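You operate a simulated robot arm through the tools that you are given. There is no shell and no other tool.

Carry out the task below with a simulated robot arm. There is one attempt and no reset: what you move stays moved.

TASK
Put things in order on the far end of the long table. At the end: the silver metal bowl from the far end of the long table stands where the green cake pop stood; the clear jar (marked "COPPER") from the far end of the long table is on the white plate; the green cake pop from the far end of the long table stands where the gold topper stood; the gold topper stands where the clear jar stood; whatever was shut is shut again. Leave all else as you found it, and nothing knocked over.
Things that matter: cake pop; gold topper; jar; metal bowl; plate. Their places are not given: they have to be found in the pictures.

It is judged by the outcome, as a careful person would: the job done as asked, and still so three seconds after it is handed in. It fails if anything else is knocked over, pushed out of place, dropped, spilled or broken.

THE ROBOT
A 7-joint arm with a two-finger parallel gripper, fixed in place. Base frame: the origin is on the floor under the middle of its stand, x ahead of it, y to its left, z up; the work surface is at about z = 0.75. Lengths are in m, angles in degrees, forces in N, time in s.
With the tool pointing down near the work surface it reaches from about 0.2 to 0.68 m from the base axis. Its first joint turns from -66.0 to 66.0 degrees. Payload 2.4 kg.
The tool frame sits at the grasp point between the pads (the TCP): z along the fingers, y along the line on which they close. The tips reach 0.03 m beyond it. Largest opening 0.094 m; finger width 0.028, thickness 0.01; the body of the gripper, 0.05 by 0.096 m, starts 0.055 m behind the TCP.
Orientation is that of the tool frame in the base frame, as a unit quaternion [x, y, z, w]. With the fingers straight down and closing along the base's y, the tool's x points along the base's -x, its y along +y and its z along -z.

THE INTERFACE
- The arm moves only by the tool arm_command. Its argument "commands" is a list that holds one entry, the list of rows, each a list of 7 numbers: the shift along the base's x, y, z in units of 300 mm (1.0 is 300 mm), then the turn, a rotation vector about the base's x, y, z in units of 45 degrees (1.0 is 45 degrees), then the gripper command, from -1 (shut) to 1 (fully open), values between in proportion. In form: [[[x, y, z, rx, ry, rz, claw], ...]]. A call has 1 to 20 rows; each row is the pose to reach, as a shift and turn from the pose commanded when the call began. A call with a number of a shift or a turn outside -1 to 1 is refused whole. Each row takes 0.2 s and may step no farther than 0.05 m and 8.6 degrees from the row before; otherwise, or with a gripper value out of range, the whole call is refused. A pose out of reach is approached as far as the arm can. The call stops where the force on the tool passes 40 N (or 10 N more than at its start, if that is more) or the arm is blocked; 0.2 s more then pass. The fingers move at their own pace (about 0.153 m/s each) and stop on an object; they squeeze with about 33 N. The grip force told is the motor's: it shows also when the fingers shut on nothing. Time passes only in rows, and 0.2 s behind the last, so rows that repeat a pose let the fingers close. The reply holds the time, the measured pose of the TCP, the force on the tool along the base axes, the opening and the grip force, in the units named above and with some noise, with the torque about the TCP (base axes, N m) and any sound that the robot's microphone picked up.
- Cameras (640 x 400 px; columns grow to the right, rows downward): "scene" is fixed at [0.0323, 0.4834, 1.4256]; the picture's right is [-0.72, -0.69, 0.00], its down [-0.52, 0.54, -0.66] and it looks along [0.46, -0.48, -0.75] (base axes); focal length 374 px, centre (320, 200). "wrist" rides on the gripper at [0.076, 0.014, -0.103] in the tool frame; the picture's right is [-0.18, 0.98, 0.00], its down [-0.75, -0.14, -0.64] and it looks along [-0.63, -0.12, 0.77] (tool axes); focal length 243 px, centre (320, 200).
- camera(camera): a new picture of that camera. The clock stands still meanwhile.
- locate(camera, pixels): for up to 12 pixels [column, row] of the newest picture of that camera ("zoom" is the newest enlarged one), the place [x, y, z] in the base frame of the surface seen there, good to about 0.002 m. The clock stands still meanwhile.
- enlarge(camera, box): a new picture of the part [left, top, right, bottom] of that camera's present view, enlarged. The clock stands still meanwhile.
- close_job(): hands the job in; it is judged then, once.

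Leave the gripper open and the arm clear of the work at the hand-in unless told otherwise.

The tools are called after "Call:" by a JSON object that holds its "op" and its "data". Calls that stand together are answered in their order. arm_command: Moves the arm, as the interface text tells. Its arguments: {"type":"object","properties":{"commands":{"type":"array"}},"required":["commands"]} The other tools are called the same way: camera (camera) takes a picture; locate (camera, pixels) gives the place of the surface under pixels of a picture; enlarge (camera, box) takes an enlarged picture of a part of a camera's view; close_job () hands the job in.

At the start:

```text
time_s: 0.0
ee_pos: [0.3923, 0.127, 1.006]
tool_rot: [0.0, 1.0, 0.0, 0.0]
contact_force: [-0.7, -0.3, 0.0]
wrist_torque: [0.02, -0.01, -0.01]
opening: 0.0937
finger_force: 0.1
```

scene: 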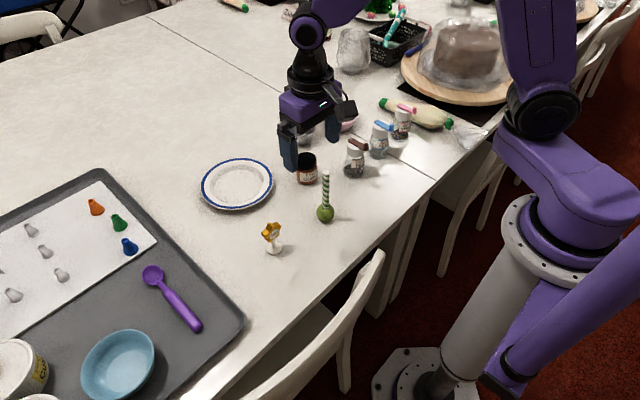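
wrist: 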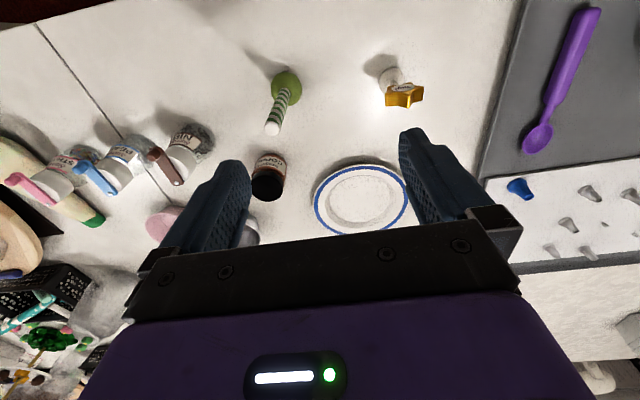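

I see the plate (237,183), a dark-lidded jar (307,168), the green cake pop (325,210), the gold topper (272,237) and three shakers. The metal bowl may be hidden behind the gripper near (340,125). I'll enlarge several parts of the view to check.

Call:
{"op": "enlarge", "data": {"camera": "scene", "box": [200, 90, 440, 240]}}

Call:
{"op": "enlarge", "data": {"camera": "wrist", "box": [120, 50, 440, 250]}}

```text
2.67 times, centred on (320, 165) of scene
```

zoom: 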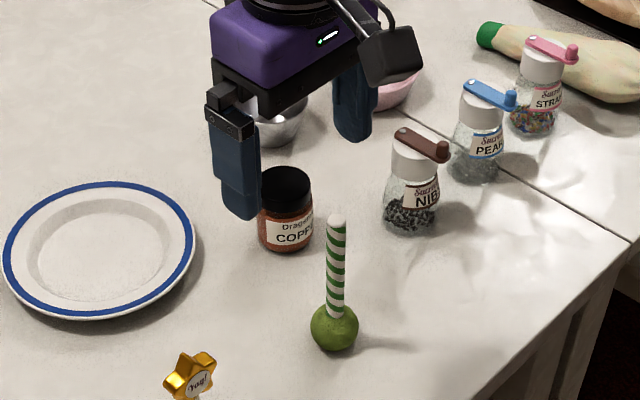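

```text
2.00 times, centred on (280, 150) of wrist
```

zoom: 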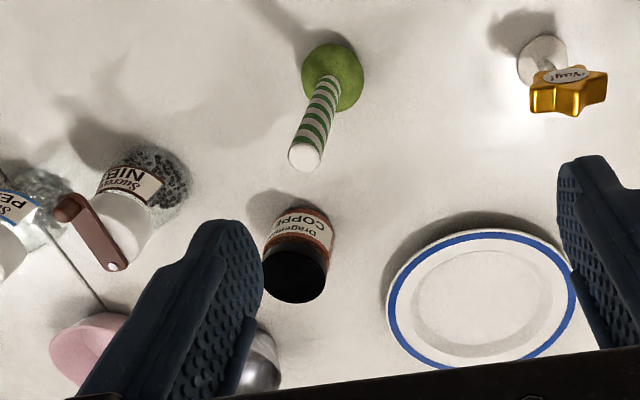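

The bowl is partly hidden behind the fingers. I'll locate the main objects in the scene picture before moving.

Call:
{"op": "camera", "data": {"camera": "scene"}}

Call:
{"op": "locate", "data": {"camera": "scene", "pixels": [[237, 183], [307, 155], [307, 180], [325, 173], [325, 214], [271, 232], [274, 250], [355, 145], [380, 127], [402, 116], [303, 142], [350, 124]]}}

```text
taken
```

scene: 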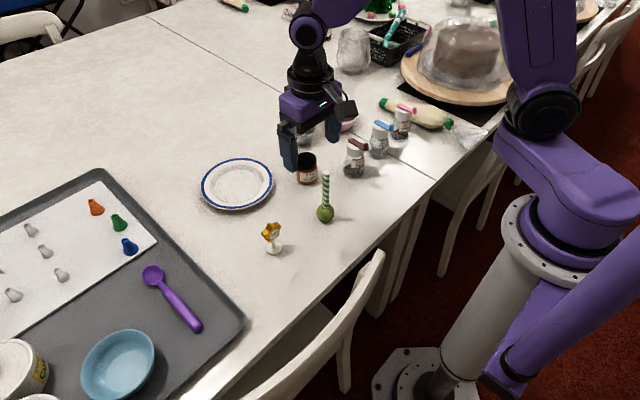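

```text
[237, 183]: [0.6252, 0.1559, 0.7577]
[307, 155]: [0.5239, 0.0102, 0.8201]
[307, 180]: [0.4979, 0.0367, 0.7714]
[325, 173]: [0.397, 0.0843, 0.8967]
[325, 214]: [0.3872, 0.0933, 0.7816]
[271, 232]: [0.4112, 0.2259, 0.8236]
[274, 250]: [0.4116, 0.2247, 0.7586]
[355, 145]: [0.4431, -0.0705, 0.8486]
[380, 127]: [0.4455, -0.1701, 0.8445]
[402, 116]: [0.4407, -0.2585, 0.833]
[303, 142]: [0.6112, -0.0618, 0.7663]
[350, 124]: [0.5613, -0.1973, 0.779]
```

The arm hides the bowl, so I'll move it left and ahead at this height, which is clear of everything.

Call:
{"op": "arm_command", "data": {"commands": [[[0.06, 0.1, 0, 0, 0, 0, 1], [0.12, 0.2, 0, 0, 0, 0, 1], [0.18, 0.3, 0, 0, 0, 0, 1], [0.24, 0.4, 0, 0, 0, 0, 1], [0.24, 0.5, 0.0, 0, 0, 0, 1]]]}}

```text
time_s: 1.2
ee_pos: [0.4647, 0.2781, 1.0061]
tool_rot: [0.0, 1.0, 0.0, -0.001]
contact_force: [0.9, -0.3, 0.7]
wrist_torque: [-0.01, 0.01, 0.0]
opening: 0.0939
finger_force: 0.1
```

Next I'll look at the scene with the bowl hopefully uncovered.

Call:
{"op": "camera", "data": {"camera": "scene"}}

Call:
{"op": "enlarge", "data": {"camera": "scene", "box": [260, 90, 420, 190]}}

Call:
{"op": "camera", "data": {"camera": "wrist"}}

```text
taken
```

scene: 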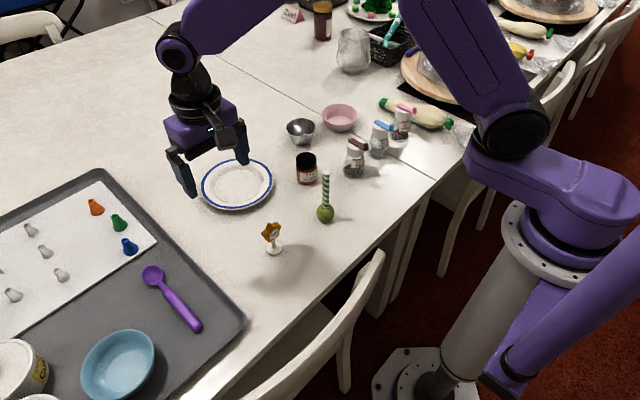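

```text
4.00 times, centred on (340, 140) of scene
```

zoom: 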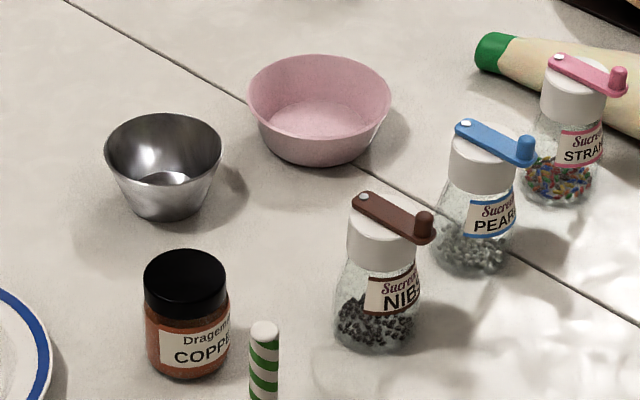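

```text
taken
```

wrist: 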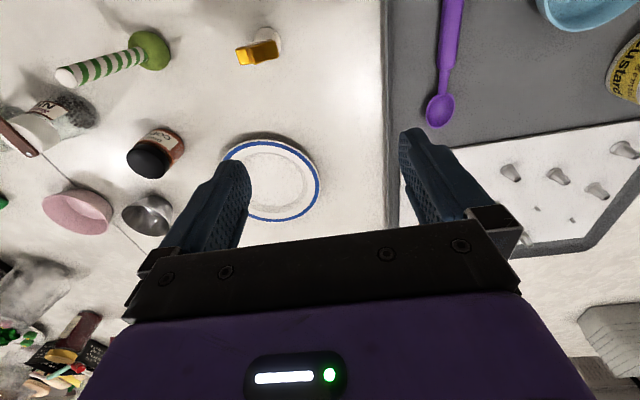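

All the objects are clear now. In the zoom the bowl is at (163,165) and the jar at (187,315), so I'll locate their edges.

Call:
{"op": "locate", "data": {"camera": "zoom", "pixels": [[107, 152], [221, 148], [165, 189], [165, 115], [165, 180], [164, 217], [186, 272], [186, 256], [187, 295], [187, 350], [187, 375], [186, 285]]}}

Call:
{"op": "locate", "data": {"camera": "scene", "pixels": [[203, 183], [272, 183], [237, 160], [237, 208], [237, 183], [325, 173], [325, 200], [325, 214], [271, 232], [274, 250], [274, 243], [320, 220]]}}

```text
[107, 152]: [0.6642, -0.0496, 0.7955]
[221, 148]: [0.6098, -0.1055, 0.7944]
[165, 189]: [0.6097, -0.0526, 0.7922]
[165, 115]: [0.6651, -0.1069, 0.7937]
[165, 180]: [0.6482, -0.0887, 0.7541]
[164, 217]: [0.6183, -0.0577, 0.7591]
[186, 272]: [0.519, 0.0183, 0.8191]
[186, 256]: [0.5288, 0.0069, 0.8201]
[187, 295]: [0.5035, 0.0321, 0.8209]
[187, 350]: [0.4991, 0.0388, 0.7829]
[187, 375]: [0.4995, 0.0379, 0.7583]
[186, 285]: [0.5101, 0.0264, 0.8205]
```

```text
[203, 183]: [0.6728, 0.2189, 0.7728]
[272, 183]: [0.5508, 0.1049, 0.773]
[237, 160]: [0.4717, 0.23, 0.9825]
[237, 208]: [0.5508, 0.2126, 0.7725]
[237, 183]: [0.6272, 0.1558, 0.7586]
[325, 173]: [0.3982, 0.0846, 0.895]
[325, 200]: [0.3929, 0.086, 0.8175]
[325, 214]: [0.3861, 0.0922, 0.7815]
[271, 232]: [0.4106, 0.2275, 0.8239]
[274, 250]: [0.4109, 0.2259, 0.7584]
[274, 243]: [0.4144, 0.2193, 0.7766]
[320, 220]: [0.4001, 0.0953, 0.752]
```

The bowl's centre is near (0.637, -0.079), with a rim about 0.078 m across at z 0.795. Next I'll zoom on the topper, cake pop and jar for exact positions.

Call:
{"op": "enlarge", "data": {"camera": "scene", "box": [232, 205, 312, 255]}}

Call:
{"op": "locate", "data": {"camera": "zoom", "pixels": [[320, 200], [280, 190], [345, 195], [310, 150], [335, 370], [330, 260], [340, 320], [305, 350], [375, 350], [335, 390], [240, 390], [290, 225]]}}

```text
8.00 times, centred on (272, 230) of scene
```

zoom: 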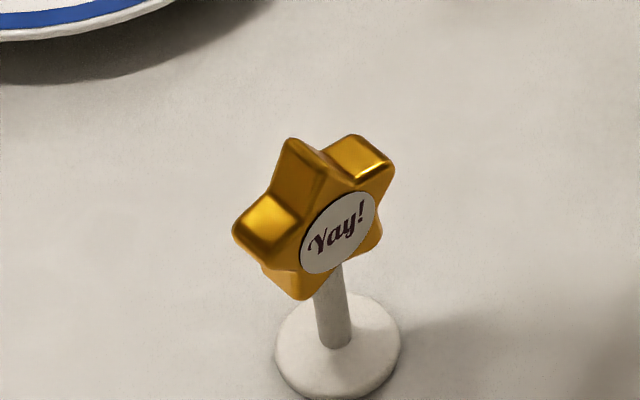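

```text
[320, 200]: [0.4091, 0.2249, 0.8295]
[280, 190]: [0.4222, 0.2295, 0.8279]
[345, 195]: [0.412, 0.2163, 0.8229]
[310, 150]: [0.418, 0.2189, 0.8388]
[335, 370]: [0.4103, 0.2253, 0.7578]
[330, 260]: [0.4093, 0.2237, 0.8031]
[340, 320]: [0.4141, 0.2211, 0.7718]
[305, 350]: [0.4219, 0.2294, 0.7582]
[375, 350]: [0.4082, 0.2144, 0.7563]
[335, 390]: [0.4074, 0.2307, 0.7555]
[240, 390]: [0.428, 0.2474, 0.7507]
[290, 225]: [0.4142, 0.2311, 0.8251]
```

The topper has a round base centred near (0.416, 0.222) and a thick star facing roughly toward the camera. I'll locate more points to find the star's facing direction.

Call:
{"op": "locate", "data": {"camera": "zoom", "pixels": [[315, 250], [328, 228], [345, 222], [362, 206], [365, 225], [345, 250], [320, 268], [375, 185], [285, 160], [360, 150], [262, 215], [305, 185]]}}

Call:
{"op": "enlarge", "data": {"camera": "wrist", "box": [200, 0, 328, 80]}}

```text
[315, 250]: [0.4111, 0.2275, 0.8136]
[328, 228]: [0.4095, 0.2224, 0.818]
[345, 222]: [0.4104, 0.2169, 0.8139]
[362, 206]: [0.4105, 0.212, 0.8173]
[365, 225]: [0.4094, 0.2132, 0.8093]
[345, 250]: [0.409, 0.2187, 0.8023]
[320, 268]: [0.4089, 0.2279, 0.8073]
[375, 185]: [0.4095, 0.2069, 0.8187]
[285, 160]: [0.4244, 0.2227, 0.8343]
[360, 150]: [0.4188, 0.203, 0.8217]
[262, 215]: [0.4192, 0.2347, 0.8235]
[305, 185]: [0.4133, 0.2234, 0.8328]
```

```text
5.00 times, centred on (264, 40) of wrist
```

zoom: 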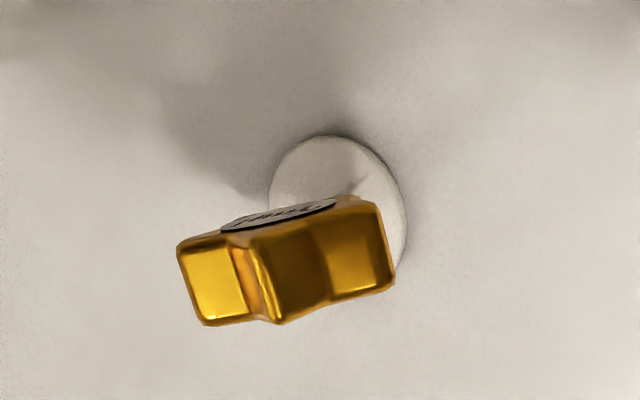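

The sticker face is flat at x≈0.4095, so the star faces the robot base and its thickness runs along x. Next I'll zoom on the jar.

Call:
{"op": "enlarge", "data": {"camera": "scene", "box": [266, 143, 346, 193]}}

Call:
{"op": "locate", "data": {"camera": "zoom", "pixels": [[250, 125], [400, 125], [325, 85], [325, 125], [325, 165], [260, 250], [390, 250], [325, 250], [325, 320], [480, 200], [480, 320], [480, 380]]}}

```text
8.00 times, centred on (306, 168) of scene
```

zoom: 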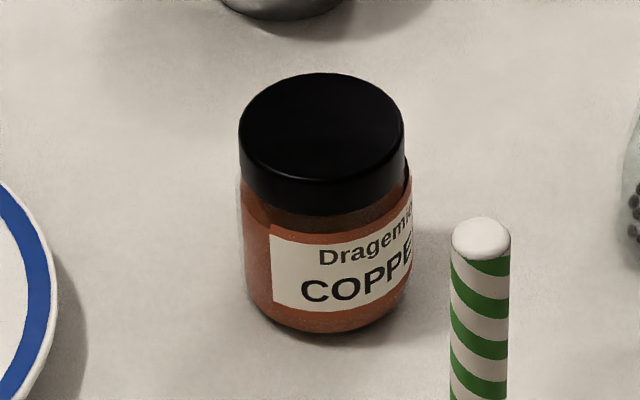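

```text
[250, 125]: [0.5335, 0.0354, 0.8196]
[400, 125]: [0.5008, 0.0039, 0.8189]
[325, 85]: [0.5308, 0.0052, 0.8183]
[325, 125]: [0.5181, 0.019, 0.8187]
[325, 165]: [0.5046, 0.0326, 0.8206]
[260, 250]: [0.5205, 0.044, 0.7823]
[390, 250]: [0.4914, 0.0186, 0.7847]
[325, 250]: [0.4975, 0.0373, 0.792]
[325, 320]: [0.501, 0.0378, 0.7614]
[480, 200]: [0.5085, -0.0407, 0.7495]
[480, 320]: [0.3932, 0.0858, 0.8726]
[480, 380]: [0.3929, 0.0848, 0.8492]
```

The jar's centre is near (0.517, 0.020), about 0.05 m across, with the lid top at z 0.82. Next is the cake pop.

Call:
{"op": "enlarge", "data": {"camera": "scene", "box": [277, 170, 373, 230]}}

Call:
{"op": "locate", "data": {"camera": "zoom", "pixels": [[325, 18], [305, 100], [325, 100], [340, 100], [305, 200], [340, 200], [322, 260], [322, 290], [270, 280], [370, 280], [322, 340], [322, 235]]}}

Call:
{"op": "enlarge", "data": {"camera": "scene", "box": [181, 143, 293, 213]}}

```text
6.67 times, centred on (325, 200) of scene
```

zoom: 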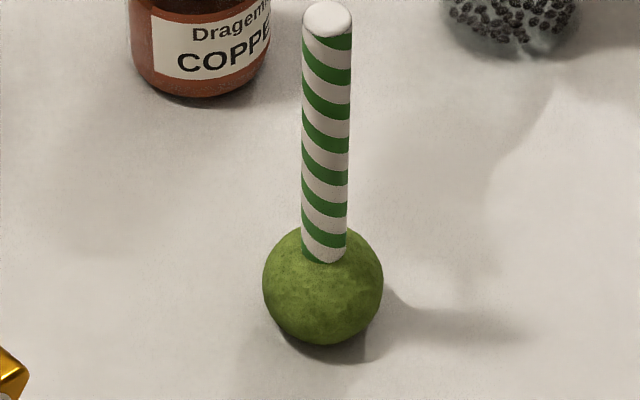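

```text
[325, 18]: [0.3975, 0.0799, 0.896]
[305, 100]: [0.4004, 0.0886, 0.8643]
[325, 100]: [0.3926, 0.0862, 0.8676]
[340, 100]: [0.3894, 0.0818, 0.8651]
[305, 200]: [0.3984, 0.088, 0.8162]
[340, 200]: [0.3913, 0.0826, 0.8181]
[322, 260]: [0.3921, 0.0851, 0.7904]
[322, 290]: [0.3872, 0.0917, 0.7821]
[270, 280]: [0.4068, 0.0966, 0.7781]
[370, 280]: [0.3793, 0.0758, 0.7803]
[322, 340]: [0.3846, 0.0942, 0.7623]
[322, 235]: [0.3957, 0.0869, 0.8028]
```

```text
5.71 times, centred on (237, 178) of scene
```

zoom: 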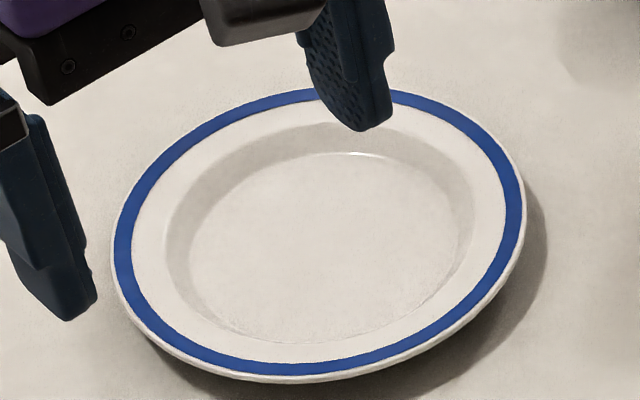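

The cake pop's stick is vertical at about (0.398, 0.080) with its top at z 0.896. I'll locate points on the plate in this last zoom.

Call:
{"op": "locate", "data": {"camera": "zoom", "pixels": [[115, 240], [520, 215], [215, 117], [415, 355], [270, 95], [300, 378], [330, 250], [220, 250], [440, 250], [330, 180], [330, 320], [480, 150]]}}

```text
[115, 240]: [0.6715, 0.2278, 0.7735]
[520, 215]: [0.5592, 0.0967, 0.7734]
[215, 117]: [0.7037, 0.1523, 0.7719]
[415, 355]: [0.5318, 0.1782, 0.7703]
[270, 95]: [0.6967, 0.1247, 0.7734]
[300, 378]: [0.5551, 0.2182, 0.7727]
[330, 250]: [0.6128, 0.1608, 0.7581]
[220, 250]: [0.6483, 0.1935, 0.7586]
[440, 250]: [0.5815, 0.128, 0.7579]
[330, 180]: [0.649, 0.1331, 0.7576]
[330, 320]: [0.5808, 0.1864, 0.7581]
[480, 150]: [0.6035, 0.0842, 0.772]
```

The plate's centre is near (0.617, 0.164), with its floor at z 0.758 and its rim at z 0.773. The order will be jar to plate, topper to the jar's place, pop to the topper's place, then bowl to the pop's place. I'll start by moving above the jar and partly down.

Call:
{"op": "arm_command", "data": {"commands": [[[0.03, -0.145, 0, 0, 0, 0, 1], [0.06, -0.29, 0, 0, 0, 0, 1], [0.09, -0.43, 0, 0, 0, 0, 1], [0.12, -0.575, 0, 0, 0, 0, 1], [0.15, -0.72, 0, 0, 0, 0, 1], [0.175, -0.86, 0, 0, 0, 0, 1], [0.175, -0.86, -0.15, 0, 0, 0, 1], [0.175, -0.86, -0.3, 0, 0, 0, 1], [0.175, -0.86, -0.4, 0, 0, 0, 1]]]}}

```text
time_s: 3.2
ee_pos: [0.5171, 0.0179, 0.887]
tool_rot: [0.0, 1.0, 0.0, 0.0]
contact_force: [0.4, 0.7, 0.9]
wrist_torque: [0.01, -0.05, -0.02]
opening: 0.094
finger_force: 0.1
```

The TCP is at (0.517, 0.018, 0.887). I'll check the alignment in both pictures.

Call:
{"op": "camera", "data": {"camera": "wrist"}}

Call:
{"op": "camera", "data": {"camera": "scene"}}

```text
taken
```

wrist: 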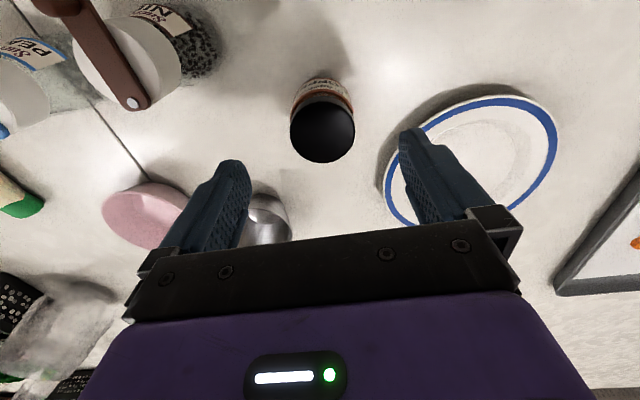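

```text
taken
```

scene: 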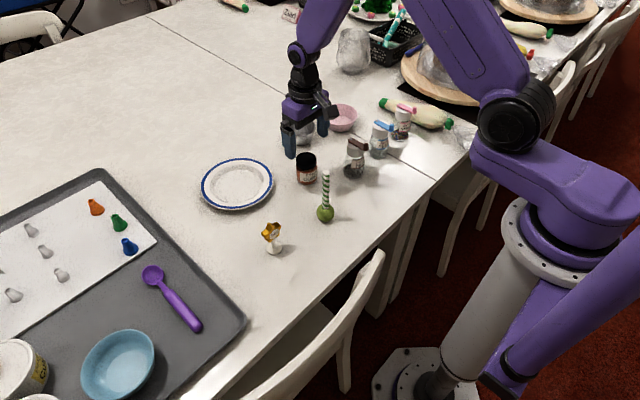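

The jar at (322,128) in the wrist view is centred between the fingers. I'll descend to z 0.80 and then close on it.

Call:
{"op": "arm_command", "data": {"commands": [[[0, 0.004, -0.12, 0, 0, 0, 1], [0, 0.004, -0.22, 0, 0, 0, 1], [0, 0.004, -0.29, 0, 0, 0, 1], [0, 0.004, -0.29, 0, 0, 0, 0.3], [0, 0.004, -0.29, 0, 0, 0, -0.2], [0, 0.004, -0.29, 0, 0, 0, -1], [0, 0.004, -0.29, 0, 0, 0, -1], [0, 0.004, -0.29, 0, 0, 0, -1]]]}}

```text
time_s: 5.0
ee_pos: [0.5169, 0.0194, 0.798]
tool_rot: [0.0, 1.0, -0.001, -0.001]
contact_force: [0.2, 0.4, 0.9]
wrist_torque: [-0.03, 0.01, -0.03]
opening: 0.0539
finger_force: 32.9
```

The fingers hold the jar at an opening of 0.054 with 33 N. I'll lift it slowly by 0.09 m.

Call:
{"op": "arm_command", "data": {"commands": [[[0, 0, 0.03, 0, 0, 0, -1], [0, 0, 0.1, 0, 0, 0, -1], [0, 0, 0.2, 0, 0, 0, -1], [0, 0, 0.3, 0, 0, 0, -1]]]}}

Call:
{"op": "camera", "data": {"camera": "wrist"}}

Call:
{"op": "enlarge", "data": {"camera": "scene", "box": [220, 80, 380, 180]}}

```text
time_s: 6.0
ee_pos: [0.5157, 0.02, 0.8896]
tool_rot: [0.0, 1.0, 0.001, -0.001]
contact_force: [0.1, 0.6, 0.0]
wrist_torque: [-0.04, 0.03, -0.01]
opening: 0.053
finger_force: 33.4
```

```text
taken
```

wrist: 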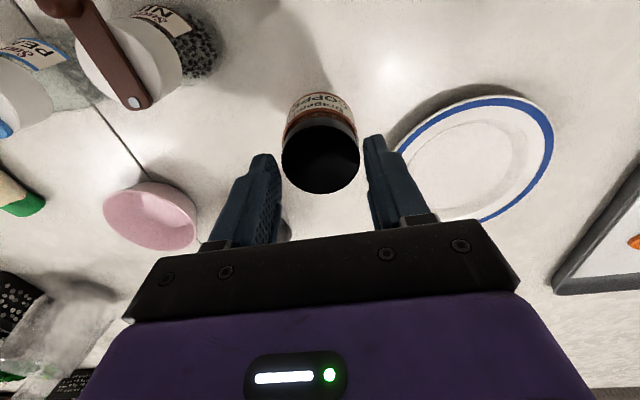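

```text
4.00 times, centred on (300, 130) of scene
```

zoom: 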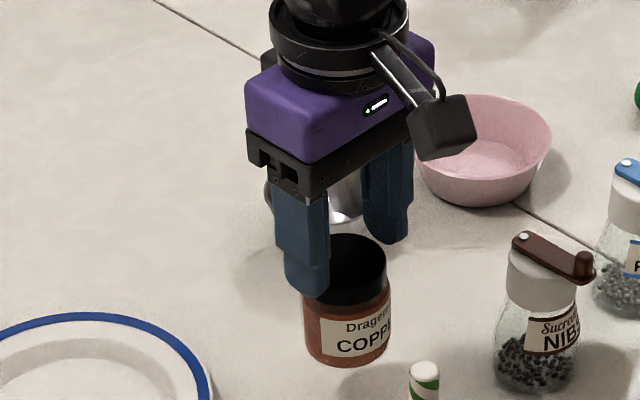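

The jar is up, but it hangs lower in the fingers than I expected. I'll measure the lid and bottom heights to see whether it slipped.

Call:
{"op": "locate", "data": {"camera": "zoom", "pixels": [[350, 250], [360, 262], [350, 275], [350, 300], [350, 340], [350, 360], [310, 290], [300, 220], [310, 355], [385, 330]]}}

Call:
{"op": "locate", "data": {"camera": "wrist", "pixels": [[322, 160], [322, 140], [322, 180], [300, 160], [345, 160], [322, 118], [320, 105]]}}

```text
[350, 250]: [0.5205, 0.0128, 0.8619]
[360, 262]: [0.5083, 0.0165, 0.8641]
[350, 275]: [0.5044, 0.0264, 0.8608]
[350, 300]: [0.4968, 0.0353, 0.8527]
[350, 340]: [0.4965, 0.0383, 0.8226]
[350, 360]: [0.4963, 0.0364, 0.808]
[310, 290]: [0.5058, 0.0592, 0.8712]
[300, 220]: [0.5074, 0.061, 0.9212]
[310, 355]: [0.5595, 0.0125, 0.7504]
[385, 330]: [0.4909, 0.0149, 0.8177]
```

```text
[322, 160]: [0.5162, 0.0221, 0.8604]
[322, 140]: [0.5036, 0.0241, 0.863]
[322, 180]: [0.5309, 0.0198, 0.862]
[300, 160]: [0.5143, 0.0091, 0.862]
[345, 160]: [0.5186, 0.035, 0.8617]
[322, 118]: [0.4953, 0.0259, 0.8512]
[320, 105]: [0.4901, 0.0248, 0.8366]
```

The lid top is at z 0.862, only about 2 mm above the finger tips, so the jar has slipped nearly out. I'll set it straight back down before it can drop.

Call:
{"op": "arm_command", "data": {"commands": [[[0, 0, -0.155, 0, 0, 0, -1]]]}}

```text
time_s: 6.4
ee_pos: [0.5166, 0.02, 0.8441]
tool_rot: [0.0, 1.0, 0.0, 0.0]
contact_force: [-6.6, -2.8, 20.0]
wrist_torque: [-0.2, 0.18, -0.05]
opening: 0.0527
finger_force: 32.6
```

The upward force of 20 N says the jar is on the table again. I'll check it with pictures.

Call:
{"op": "camera", "data": {"camera": "wrist"}}

Call:
{"op": "locate", "data": {"camera": "wrist", "pixels": [[322, 160], [322, 140], [322, 180], [300, 160], [345, 160]]}}

Call:
{"op": "enlarge", "data": {"camera": "scene", "box": [240, 110, 368, 190]}}

```text
taken
```

wrist: 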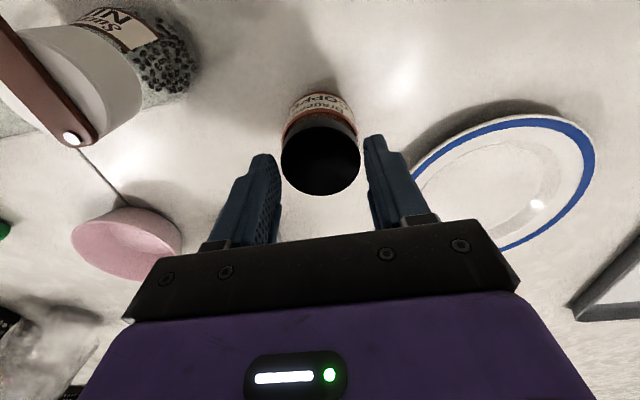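

```text
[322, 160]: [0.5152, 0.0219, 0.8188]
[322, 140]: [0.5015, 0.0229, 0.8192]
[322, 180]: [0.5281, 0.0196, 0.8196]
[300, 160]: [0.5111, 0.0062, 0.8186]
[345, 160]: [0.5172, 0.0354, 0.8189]
```

```text
5.00 times, centred on (304, 150) of scene
```

zoom: 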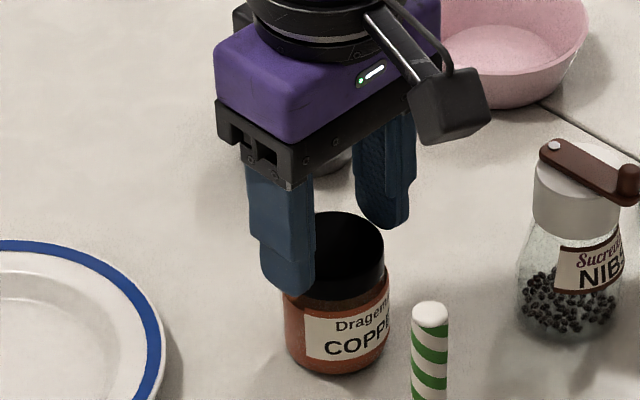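

The jar stands where it was, with its lid top at z 0.819 and its centre near (0.516, 0.021). The lid held at the tips while the glass body slipped, so I'll open, go lower to grip the lid, and try a slow 2 cm lift.

Call:
{"op": "arm_command", "data": {"commands": [[[0, 0, 0.02, 0, 0, 0, 0.6], [0, 0, 0.02, 0, 0, 0, 0.6], [0, 0, 0.02, 0, 0, 0, 0.6], [0, 0, -0.02, 0, 0, 0, 0.6], [0, 0, -0.05, 0, 0, 0, 0.6], [0, 0, -0.055, 0, 0, 0, 0.6]]]}}

Call:
{"op": "enlarge", "data": {"camera": "scene", "box": [240, 110, 368, 190]}}

Call:
{"op": "camera", "data": {"camera": "wrist"}}

```text
time_s: 7.8
ee_pos: [0.5152, 0.0193, 0.8247]
tool_rot: [0.0, 1.0, 0.0, -0.001]
contact_force: [-0.2, 0.2, 0.4]
wrist_torque: [0.0, -0.05, 0.04]
opening: 0.0753
finger_force: 0.0
```

```text
5.00 times, centred on (304, 150) of scene
```

zoom: 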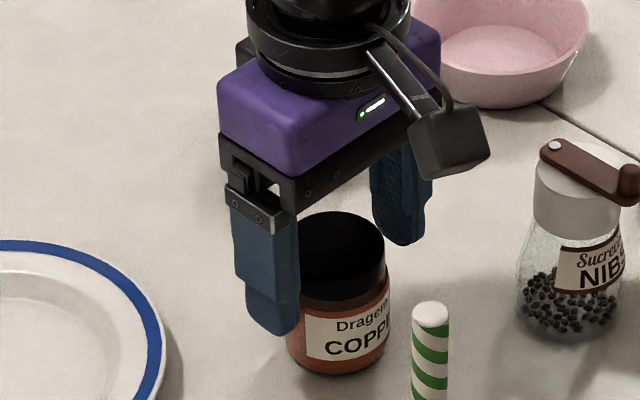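

```text
taken
```

wrist: 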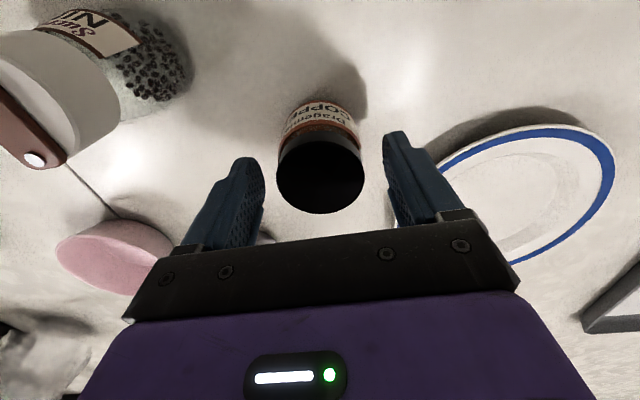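

The fingers straddle the lid at TCP z 0.825. I'll close and raise it slowly by 15 mm.

Call:
{"op": "arm_command", "data": {"commands": [[[0, 0.003, 0, 0, 0, 0, 0], [0, 0.003, 0, 0, 0, 0, -1], [0, 0.003, 0, 0, 0, 0, -1], [0, 0.003, 0, 0, 0, 0, -1], [0, 0.003, 0.01, 0, 0, 0, -1], [0, 0.003, 0.02, 0, 0, 0, -1], [0, 0.003, 0.03, 0, 0, 0, -1], [0, 0.003, 0.04, 0, 0, 0, -1], [0, 0.003, 0.05, 0, 0, 0, -1]]]}}

Call:
{"op": "camera", "data": {"camera": "wrist"}}

Call:
{"op": "locate", "data": {"camera": "wrist", "pixels": [[320, 170], [300, 170], [340, 170]]}}

```text
time_s: 9.8
ee_pos: [0.515, 0.0208, 0.8414]
tool_rot: [0.0, 1.0, 0.0, 0.0]
contact_force: [-0.1, 0.4, -0.5]
wrist_torque: [0.05, -0.01, 0.0]
opening: 0.0526
finger_force: 32.7
```

```text
taken
```

wrist: 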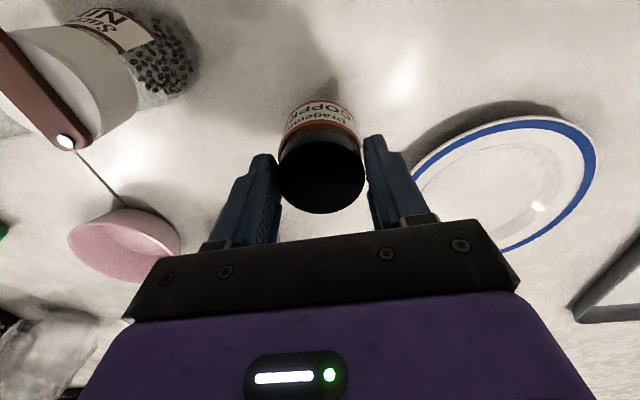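

```text
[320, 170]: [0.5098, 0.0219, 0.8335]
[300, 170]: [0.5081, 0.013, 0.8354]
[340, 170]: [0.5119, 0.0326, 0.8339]
```

The lid top rose the same 15 mm, so the lid grip doesn't slip. I'll raise it 4 cm more, slowly.

Call:
{"op": "arm_command", "data": {"commands": [[[0, 0, 0.02, 0, 0, 0, -1], [0, 0, 0.045, 0, 0, 0, -1], [0, 0, 0.07, 0, 0, 0, -1], [0, 0, 0.095, 0, 0, 0, -1], [0, 0, 0.12, 0, 0, 0, -1], [0, 0, 0.14, 0, 0, 0, -1], [0, 0, 0.14, 0, 0, 0, -1]]]}}

Call:
{"op": "camera", "data": {"camera": "wrist"}}

Call:
{"op": "locate", "data": {"camera": "wrist", "pixels": [[320, 170], [300, 170], [340, 170]]}}

```text
time_s: 11.4
ee_pos: [0.5172, 0.0211, 0.8825]
tool_rot: [0.0, 1.0, 0.0, 0.001]
contact_force: [-0.2, -0.3, -0.4]
wrist_torque: [0.0, -0.04, -0.01]
opening: 0.0528
finger_force: 33.3
```

```text
taken
```

wrist: 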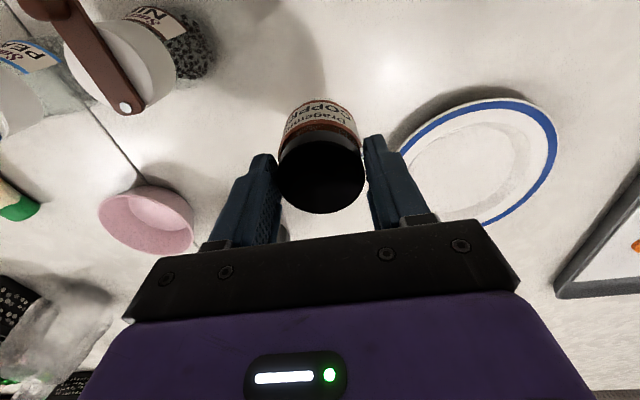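

```text
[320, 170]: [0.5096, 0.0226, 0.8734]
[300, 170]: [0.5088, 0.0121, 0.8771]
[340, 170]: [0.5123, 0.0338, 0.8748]
```

The jar is held firmly, with the lid at z 0.875 and its bottom near z 0.806. I'll move it slowly above the plate's centre.

Call:
{"op": "arm_command", "data": {"commands": [[[0.02, 0.03, 0, 0, 0, 0, -1], [0.06, 0.085, 0, 0, 0, 0, -1], [0.1, 0.145, 0, 0, 0, 0, -1], [0.14, 0.2, 0, 0, 0, 0, -1], [0.18, 0.26, 0, 0, 0, 0, -1], [0.22, 0.315, 0, 0, 0, 0, -1], [0.26, 0.375, 0, 0, 0, 0, -1], [0.3, 0.43, 0, 0, 0, 0, -1], [0.32, 0.46, 0, 0, 0, 0, -1], [0.328, 0.473, 0, 0, 0, 0, -1], [0.328, 0.473, 0, 0, 0, 0, -1]]]}}

Call:
{"op": "camera", "data": {"camera": "wrist"}}

Call:
{"op": "locate", "data": {"camera": "wrist", "pixels": [[320, 170], [300, 170], [340, 170]]}}

Call:
{"op": "enlarge", "data": {"camera": "scene", "box": [165, 110, 325, 210]}}

```text
time_s: 13.8
ee_pos: [0.6147, 0.1625, 0.8829]
tool_rot: [0.0, 1.0, 0.0, 0.0]
contact_force: [0.6, 0.5, -1.6]
wrist_torque: [-0.02, 0.01, 0.05]
opening: 0.0526
finger_force: 32.4
```

```text
taken
```

wrist: 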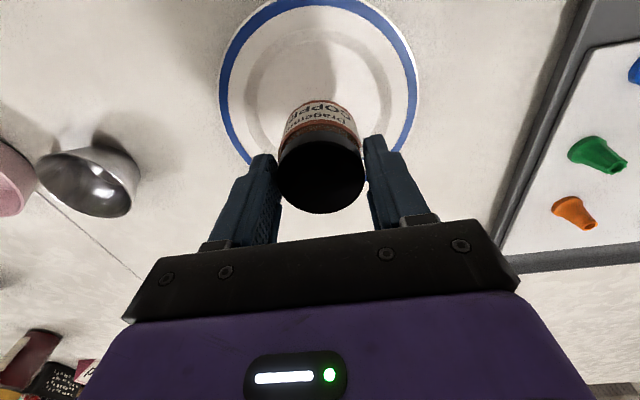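

```text
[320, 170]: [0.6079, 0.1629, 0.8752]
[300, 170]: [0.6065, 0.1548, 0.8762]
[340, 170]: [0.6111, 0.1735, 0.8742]
```

```text
4.00 times, centred on (245, 160) of scene
```

zoom: 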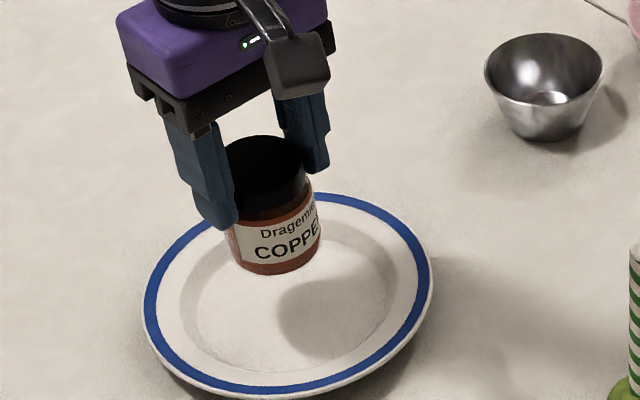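

The jar hangs over the plate's centre. I'll lower it gently by 47 mm to where it should just touch the plate.

Call:
{"op": "arm_command", "data": {"commands": [[[0, 0, -0.04, 0, 0, 0, -1], [0, 0, -0.08, 0, 0, 0, -1], [0, 0, -0.11, 0, 0, 0, -1], [0, 0, -0.135, 0, 0, 0, -1], [0, 0, -0.147, 0, 0, 0, -1], [0, 0, -0.153, 0, 0, 0, -1], [0, 0, -0.157, 0, 0, 0, -1], [0, 0, -0.157, 0, 0, 0, -1]]]}}

Call:
{"op": "camera", "data": {"camera": "wrist"}}

Call:
{"op": "locate", "data": {"camera": "wrist", "pixels": [[320, 170], [300, 170], [340, 170]]}}

```text
time_s: 15.6
ee_pos: [0.6154, 0.1628, 0.8351]
tool_rot: [0.0, 1.0, 0.0, 0.0]
contact_force: [0.5, -0.4, -0.6]
wrist_torque: [-0.03, 0.01, 0.0]
opening: 0.0525
finger_force: 32.8
```

```text
taken
```

wrist: 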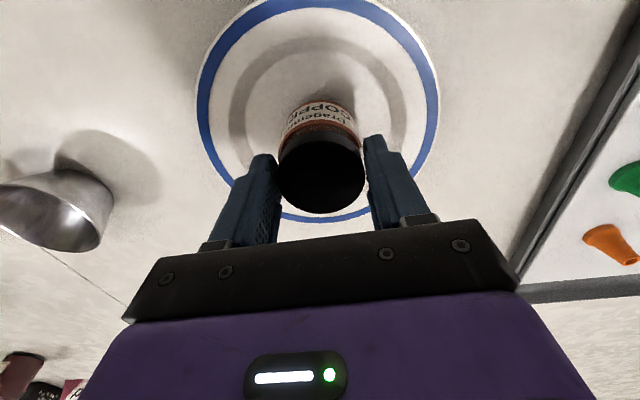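

```text
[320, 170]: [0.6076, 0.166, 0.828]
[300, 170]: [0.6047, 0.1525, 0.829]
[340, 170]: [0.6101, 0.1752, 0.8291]
```

There's no contact yet and the lid top is at z 0.828. I'll go down 1 mm at a time until the force shows touch.

Call:
{"op": "arm_command", "data": {"commands": [[[0, 0, -0.003, 0, 0, 0, -1], [0, 0, -0.006, 0, 0, 0, -1]]]}}

```text
time_s: 16.2
ee_pos: [0.615, 0.1627, 0.8342]
tool_rot: [0.0, 1.0, -0.001, 0.0]
contact_force: [-1.0, 0.2, -1.7]
wrist_torque: [-0.03, -0.04, 0.0]
opening: 0.0527
finger_force: 32.5
```

Still no contact force, so I'll lower a little more.

Call:
{"op": "arm_command", "data": {"commands": [[[0, 0, -0.003, 0, 0, 0, -1], [0, 0, -0.006, 0, 0, 0, -1]]]}}

```text
time_s: 16.8
ee_pos: [0.614, 0.1631, 0.8335]
tool_rot: [-0.001, 1.0, 0.0, 0.0]
contact_force: [-1.8, -0.2, 5.8]
wrist_torque: [0.01, 0.19, 0.0]
opening: 0.0529
finger_force: 33.2
```

A contact force of 5.8 N means the jar is on the plate. I'll open the fingers, wait, then rise straight up.

Call:
{"op": "arm_command", "data": {"commands": [[[0, 0, 0.003, 0, 0, 0, 0.3], [0, 0, 0.003, 0, 0, 0, 0.6], [0, 0, 0.003, 0, 0, 0, 0.7], [0, 0, 0.05, 0, 0, 0, 0.8], [0, 0, 0.15, 0, 0, 0, 1], [0, 0, 0.3, 0, 0, 0, 1], [0, 0, 0.45, 0, 0, 0, 1], [0, 0, 0.58, 0, 0, 0, 1]]]}}

Call:
{"op": "camera", "data": {"camera": "scene"}}

Call:
{"op": "camera", "data": {"camera": "wrist"}}

```text
time_s: 18.6
ee_pos: [0.614, 0.1629, 1.006]
tool_rot: [0.0, 1.0, 0.0, 0.0]
contact_force: [0.4, 0.6, -0.7]
wrist_torque: [0.02, 0.03, 0.02]
opening: 0.094
finger_force: 0.0
```

```text
taken
```

scene: 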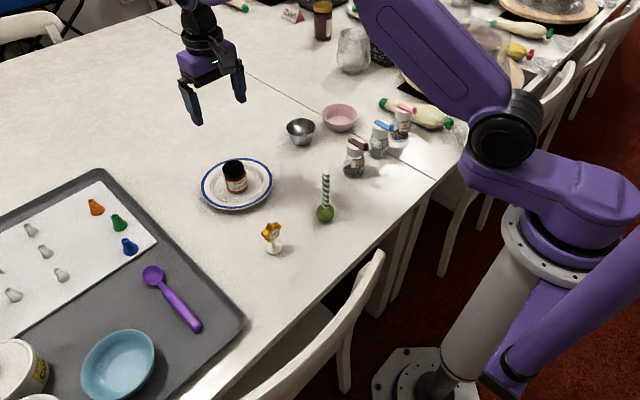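

```text
taken
```

wrist: 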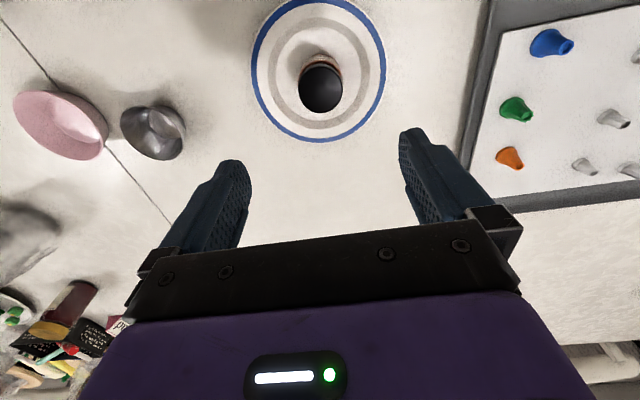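

The jar stands upright on the plate. Next is the topper. I'll move back above it at this safe height and turn the tool -90° about z in two calls, so the fingers close along x on the star's flat faces.

Call:
{"op": "arm_command", "data": {"commands": [[[-0.11, 0.032, 0, 0, 0, -0.165, 1], [-0.22, 0.064, 0, 0, 0, -0.33, 1], [-0.33, 0.095, 0, 0, 0, -0.5, 1], [-0.44, 0.127, 0, 0, 0, -0.66, 1], [-0.55, 0.16, 0, 0, 0, -0.83, 1], [-0.66, 0.19, 0, 0, 0, -1, 1]]]}}

Call:
{"op": "arm_command", "data": {"commands": [[[0, 0, 0, 0, 0, -0.165, 1], [0, 0, 0, 0, 0, -0.33, 1], [0, 0, 0, 0, 0, -0.5, 1], [0, 0, 0, 0, 0, -0.66, 1], [0, 0, 0, 0, 0, -0.83, 1], [0, 0, 0, 0, 0, -1, 1], [0, 0, 0, 0, 0, -1, 1]]]}}

Call:
{"op": "camera", "data": {"camera": "wrist"}}

Call:
{"op": "camera", "data": {"camera": "scene"}}

```text
time_s: 20.0
ee_pos: [0.4168, 0.2199, 1.0074]
tool_rot: [0.384, 0.923, 0.0, 0.0]
contact_force: [0.4, 0.6, 0.7]
wrist_torque: [0.04, 0.0, -0.01]
opening: 0.0943
finger_force: 0.0
```

```text
time_s: 21.6
ee_pos: [0.4165, 0.2204, 1.0072]
tool_rot: [0.707, 0.707, 0.0, 0.0]
contact_force: [-0.6, 1.1, 1.2]
wrist_torque: [0.02, -0.01, 0.01]
opening: 0.0939
finger_force: 0.0
```

```text
taken
```

wrist: 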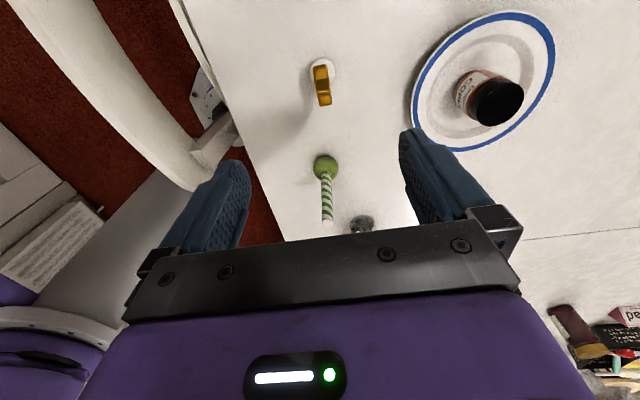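

```text
taken
```

scene: 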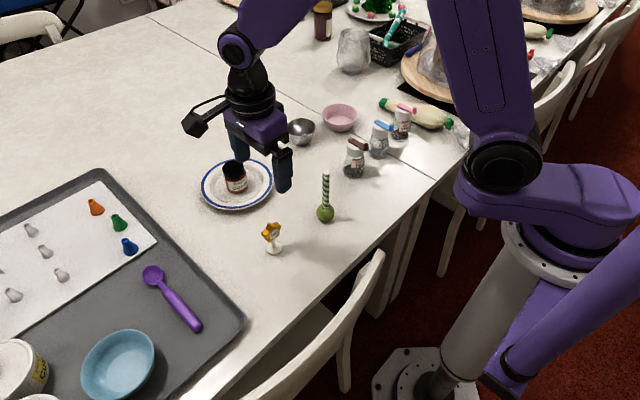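

The tool is turned and the star is at (322,85) in the wrist view. I'll enlarge it to measure its thickness and angle.

Call:
{"op": "enlarge", "data": {"camera": "wrist", "box": [280, 45, 376, 105]}}

Call:
{"op": "locate", "data": {"camera": "zoom", "pixels": [[230, 160], [300, 145], [270, 200], [260, 240], [330, 230], [295, 300], [350, 310], [320, 380], [250, 300], [310, 260], [345, 130], [300, 350]]}}

```text
6.67 times, centred on (328, 75) of wrist
```

zoom: 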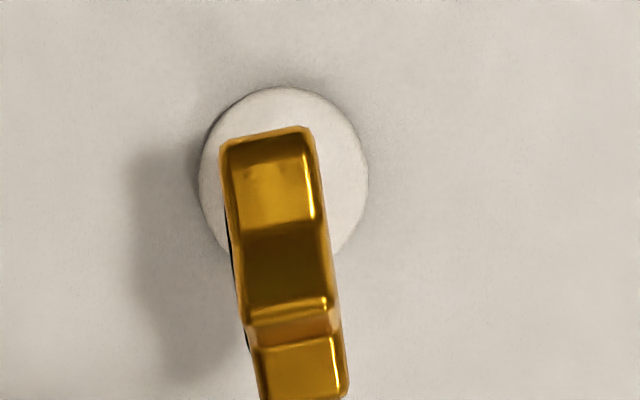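

```text
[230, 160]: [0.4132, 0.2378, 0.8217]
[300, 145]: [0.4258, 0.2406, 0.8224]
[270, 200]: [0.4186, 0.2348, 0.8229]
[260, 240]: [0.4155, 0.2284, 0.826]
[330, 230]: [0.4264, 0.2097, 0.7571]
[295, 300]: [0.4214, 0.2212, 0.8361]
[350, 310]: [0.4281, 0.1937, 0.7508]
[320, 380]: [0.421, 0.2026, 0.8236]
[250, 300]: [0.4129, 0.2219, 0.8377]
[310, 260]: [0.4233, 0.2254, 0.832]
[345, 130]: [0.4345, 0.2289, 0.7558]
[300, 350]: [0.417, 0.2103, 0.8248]
```

The star is about 16.5 mm thick, centred near (0.419, 0.2215) and turned about 4°. I'll measure the base's edges so that I know its exact place.

Call:
{"op": "locate", "data": {"camera": "zoom", "pixels": [[204, 175], [362, 175], [283, 93], [218, 220], [350, 220], [230, 115], [335, 115]]}}

```text
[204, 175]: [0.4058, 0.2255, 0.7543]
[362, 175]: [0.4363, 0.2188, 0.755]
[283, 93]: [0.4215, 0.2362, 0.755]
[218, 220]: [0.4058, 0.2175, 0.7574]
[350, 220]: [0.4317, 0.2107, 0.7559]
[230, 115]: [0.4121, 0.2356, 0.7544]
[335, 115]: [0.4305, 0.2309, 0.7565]
```

The base centre is about (0.419, 0.2213), right under the star. I'll align the tool with a small -4° turn and descend around the star to z 0.825.

Call:
{"op": "arm_command", "data": {"commands": [[[0.009, 0.004, -0.1, 0, 0, -0.085, 1], [0.009, 0.004, -0.22, 0, 0, -0.085, 1], [0.009, 0.004, -0.34, 0, 0, -0.085, 1], [0.009, 0.004, -0.44, 0, 0, -0.085, 0.6], [0.009, 0.004, -0.5, 0, 0, -0.085, 0.3], [0.009, 0.004, -0.55, 0, 0, -0.085, 0.1], [0.009, 0.004, -0.55, 0, 0, -0.085, 0.1]]]}}

Call:
{"op": "camera", "data": {"camera": "wrist"}}

Call:
{"op": "enlarge", "data": {"camera": "scene", "box": [210, 170, 338, 250]}}

```text
time_s: 23.2
ee_pos: [0.419, 0.221, 0.841]
tool_rot: [0.73, 0.683, 0.0, 0.0]
contact_force: [0.3, 0.2, -0.7]
wrist_torque: [-0.01, 0.03, -0.01]
opening: 0.0517
finger_force: 0.0
```

```text
taken
```

wrist: 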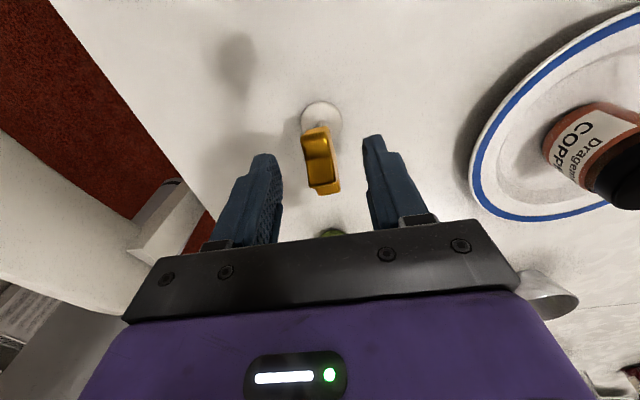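

```text
5.00 times, centred on (274, 210) of scene
```

zoom: 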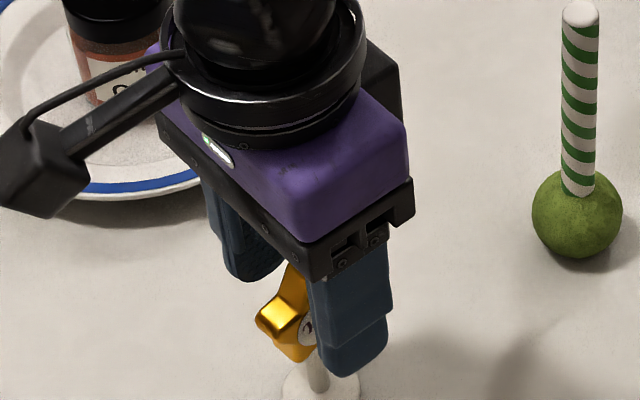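

The star is centred between the fingers. I'll descend the last 16 mm and close.

Call:
{"op": "arm_command", "data": {"commands": [[[0, 0, -0.03, 0, 0, 0, 0.1], [0, 0, -0.055, 0, 0, 0, 0.1], [0, 0, -0.055, 0, 0, 0, -0.3], [0, 0, -0.055, 0, 0, 0, -0.5], [0, 0, -0.055, 0, 0, 0, -1], [0, 0, -0.055, 0, 0, 0, -1], [0, 0, -0.055, 0, 0, 0, -1]]]}}

```text
time_s: 24.8
ee_pos: [0.4189, 0.2211, 0.8255]
tool_rot: [0.73, 0.683, 0.0, -0.001]
contact_force: [-0.3, 0.1, 0.1]
wrist_torque: [0.02, 0.0, -0.02]
opening: 0.0191
finger_force: 33.3
```

The fingers hold the star at an opening of 0.019. I'll do a slow test lift of 15 mm and look.

Call:
{"op": "arm_command", "data": {"commands": [[[0, 0, 0.01, 0, 0, 0, -1], [0, 0, 0.02, 0, 0, 0, -1], [0, 0, 0.035, 0, 0, 0, -1], [0, 0, 0.05, 0, 0, 0, -1], [0, 0, 0.05, 0, 0, 0, -1]]]}}

Call:
{"op": "camera", "data": {"camera": "wrist"}}

Call:
{"op": "enlarge", "data": {"camera": "scene", "box": [210, 170, 338, 250]}}

Call:
{"op": "locate", "data": {"camera": "wrist", "pixels": [[316, 140], [318, 165], [322, 185]]}}

```text
time_s: 26.0
ee_pos: [0.4199, 0.2216, 0.8395]
tool_rot: [0.73, 0.683, 0.0, -0.001]
contact_force: [-0.7, -0.6, 0.1]
wrist_torque: [0.01, -0.02, 0.02]
opening: 0.0191
finger_force: 32.7
```

```text
taken
```

wrist: 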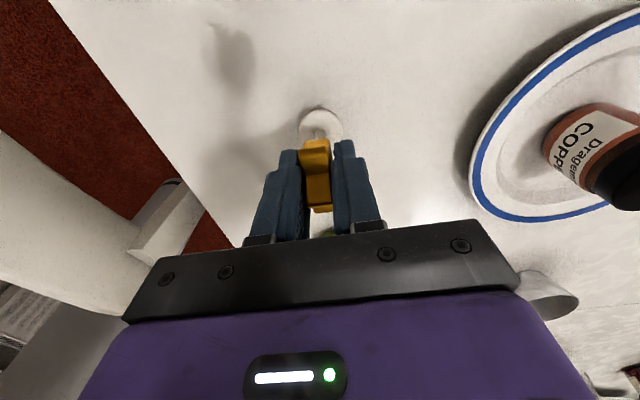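

```text
5.00 times, centred on (274, 210) of scene
```

zoom: 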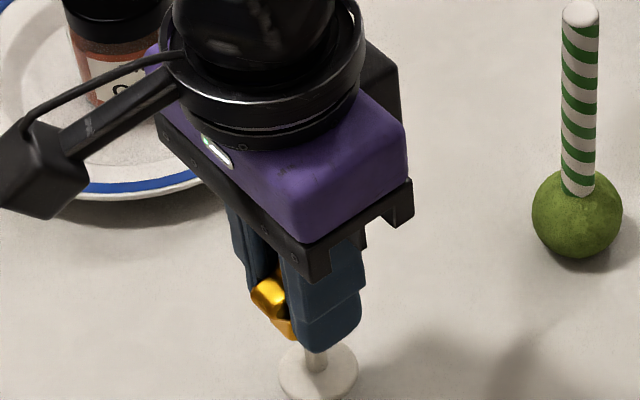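

```text
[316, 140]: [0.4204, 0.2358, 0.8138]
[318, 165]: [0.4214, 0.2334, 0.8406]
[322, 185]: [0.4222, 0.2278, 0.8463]
```

Next I'll check the base's height in the last zoom to see whether it lifted without slipping.

Call:
{"op": "locate", "data": {"camera": "zoom", "pixels": [[318, 390], [295, 375], [345, 375], [318, 385]]}}

Call:
{"op": "locate", "data": {"camera": "wrist", "pixels": [[305, 122], [336, 122], [320, 112], [318, 205]]}}

```text
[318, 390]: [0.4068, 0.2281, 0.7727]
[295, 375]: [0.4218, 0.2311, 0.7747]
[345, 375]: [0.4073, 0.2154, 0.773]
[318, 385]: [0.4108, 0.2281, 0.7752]
```

```text
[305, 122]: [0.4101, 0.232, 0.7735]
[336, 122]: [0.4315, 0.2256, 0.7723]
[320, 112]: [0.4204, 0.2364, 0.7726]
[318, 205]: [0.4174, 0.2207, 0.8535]
```

The base top rose to z 0.7735, so there's no slip. I'll raise it 4.5 cm more and carry it slowly to the jar's old place at (0.5165, 0.0205).

Call:
{"op": "arm_command", "data": {"commands": [[[0, 0, 0.05, 0, 0, 0, -1], [0, 0, 0.1, 0, 0, 0, -1], [0, 0, 0.15, 0, 0, 0, -1], [0.02, -0.04, 0.15, 0, 0, 0, -1], [0.06, -0.124, 0.15, 0, 0, 0, -1], [0.1, -0.206, 0.15, 0, 0, 0, -1], [0.14, -0.288, 0.15, 0, 0, 0, -1], [0.18, -0.37, 0.15, 0, 0, 0, -1], [0.22, -0.453, 0.15, 0, 0, 0, -1], [0.26, -0.535, 0.15, 0, 0, 0, -1], [0.3, -0.618, 0.15, 0, 0, 0, -1], [0.318, -0.655, 0.15, 0, 0, 0, -1], [0.325, -0.669, 0.15, 0, 0, 0, -1], [0.325, -0.669, 0.15, 0, 0, 0, -1]]]}}

Call:
{"op": "camera", "data": {"camera": "wrist"}}

Call:
{"op": "enlarge", "data": {"camera": "scene", "box": [240, 110, 368, 190]}}

```text
time_s: 29.0
ee_pos: [0.5168, 0.0205, 0.8842]
tool_rot: [0.73, 0.683, 0.001, 0.0]
contact_force: [-0.7, -0.2, 0.2]
wrist_torque: [0.0, 0.01, 0.03]
opening: 0.0191
finger_force: 33.0
```

```text
taken
```

wrist: 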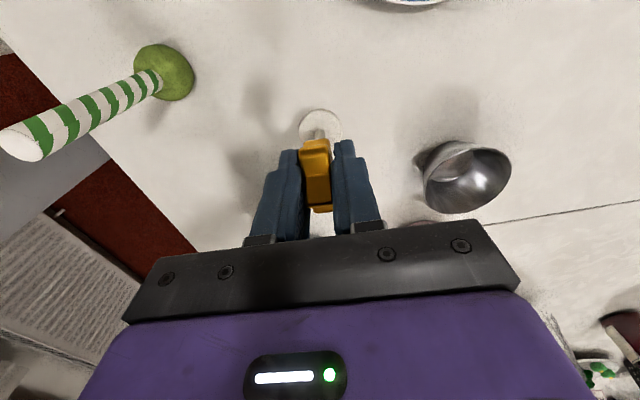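

```text
5.00 times, centred on (304, 150) of scene
```

zoom: 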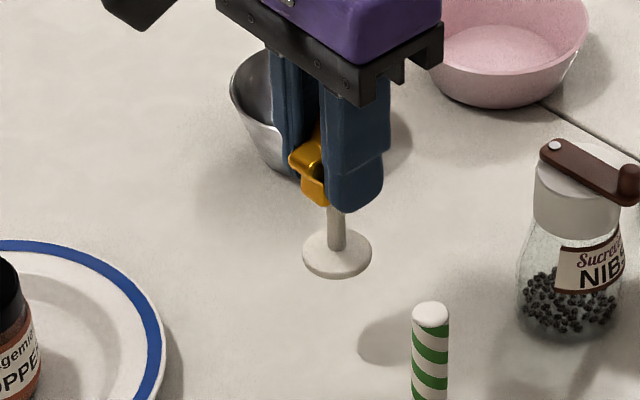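

The topper is held upright over the jar's old place. I'll measure the base before lowering.

Call:
{"op": "locate", "data": {"camera": "zoom", "pixels": [[310, 255], [365, 252], [338, 268], [345, 265]]}}

Call:
{"op": "locate", "data": {"camera": "wrist", "pixels": [[304, 122], [336, 122], [320, 112], [318, 165]]}}

```text
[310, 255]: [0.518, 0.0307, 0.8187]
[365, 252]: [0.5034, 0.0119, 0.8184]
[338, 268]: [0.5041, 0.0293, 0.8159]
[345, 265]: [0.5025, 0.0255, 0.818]
```

```text
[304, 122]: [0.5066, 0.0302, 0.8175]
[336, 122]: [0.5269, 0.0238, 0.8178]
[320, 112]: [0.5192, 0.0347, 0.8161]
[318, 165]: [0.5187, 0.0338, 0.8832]
```

The base is centred on the jar's old place. I'll lower it to about 2 mm above the table.

Call:
{"op": "arm_command", "data": {"commands": [[[0, 0, -0.05, 0, 0, 0, -1], [0, 0, -0.1, 0, 0, 0, -1], [0, 0, -0.14, 0, 0, 0, -1], [0, 0, -0.17, 0, 0, 0, -1], [0, 0, -0.185, 0, 0, 0, -1], [0, 0, -0.19, 0, 0, 0, -1]]]}}

Call:
{"op": "arm_command", "data": {"commands": [[[0, 0, -0.003, 0, 0, 0, -1], [0, 0, -0.006, 0, 0, 0, -1]]]}}

```text
time_s: 30.4
ee_pos: [0.5176, 0.0204, 0.8271]
tool_rot: [0.73, 0.683, -0.001, 0.001]
contact_force: [0.3, 0.5, -0.5]
wrist_torque: [0.0, 0.01, 0.01]
opening: 0.0193
finger_force: 33.3
```

```text
time_s: 31.0
ee_pos: [0.5165, 0.0206, 0.8247]
tool_rot: [0.73, 0.683, 0.0, 0.0]
contact_force: [-0.6, 0.4, 0.3]
wrist_torque: [-0.01, 0.01, -0.01]
opening: 0.019
finger_force: 32.9
```

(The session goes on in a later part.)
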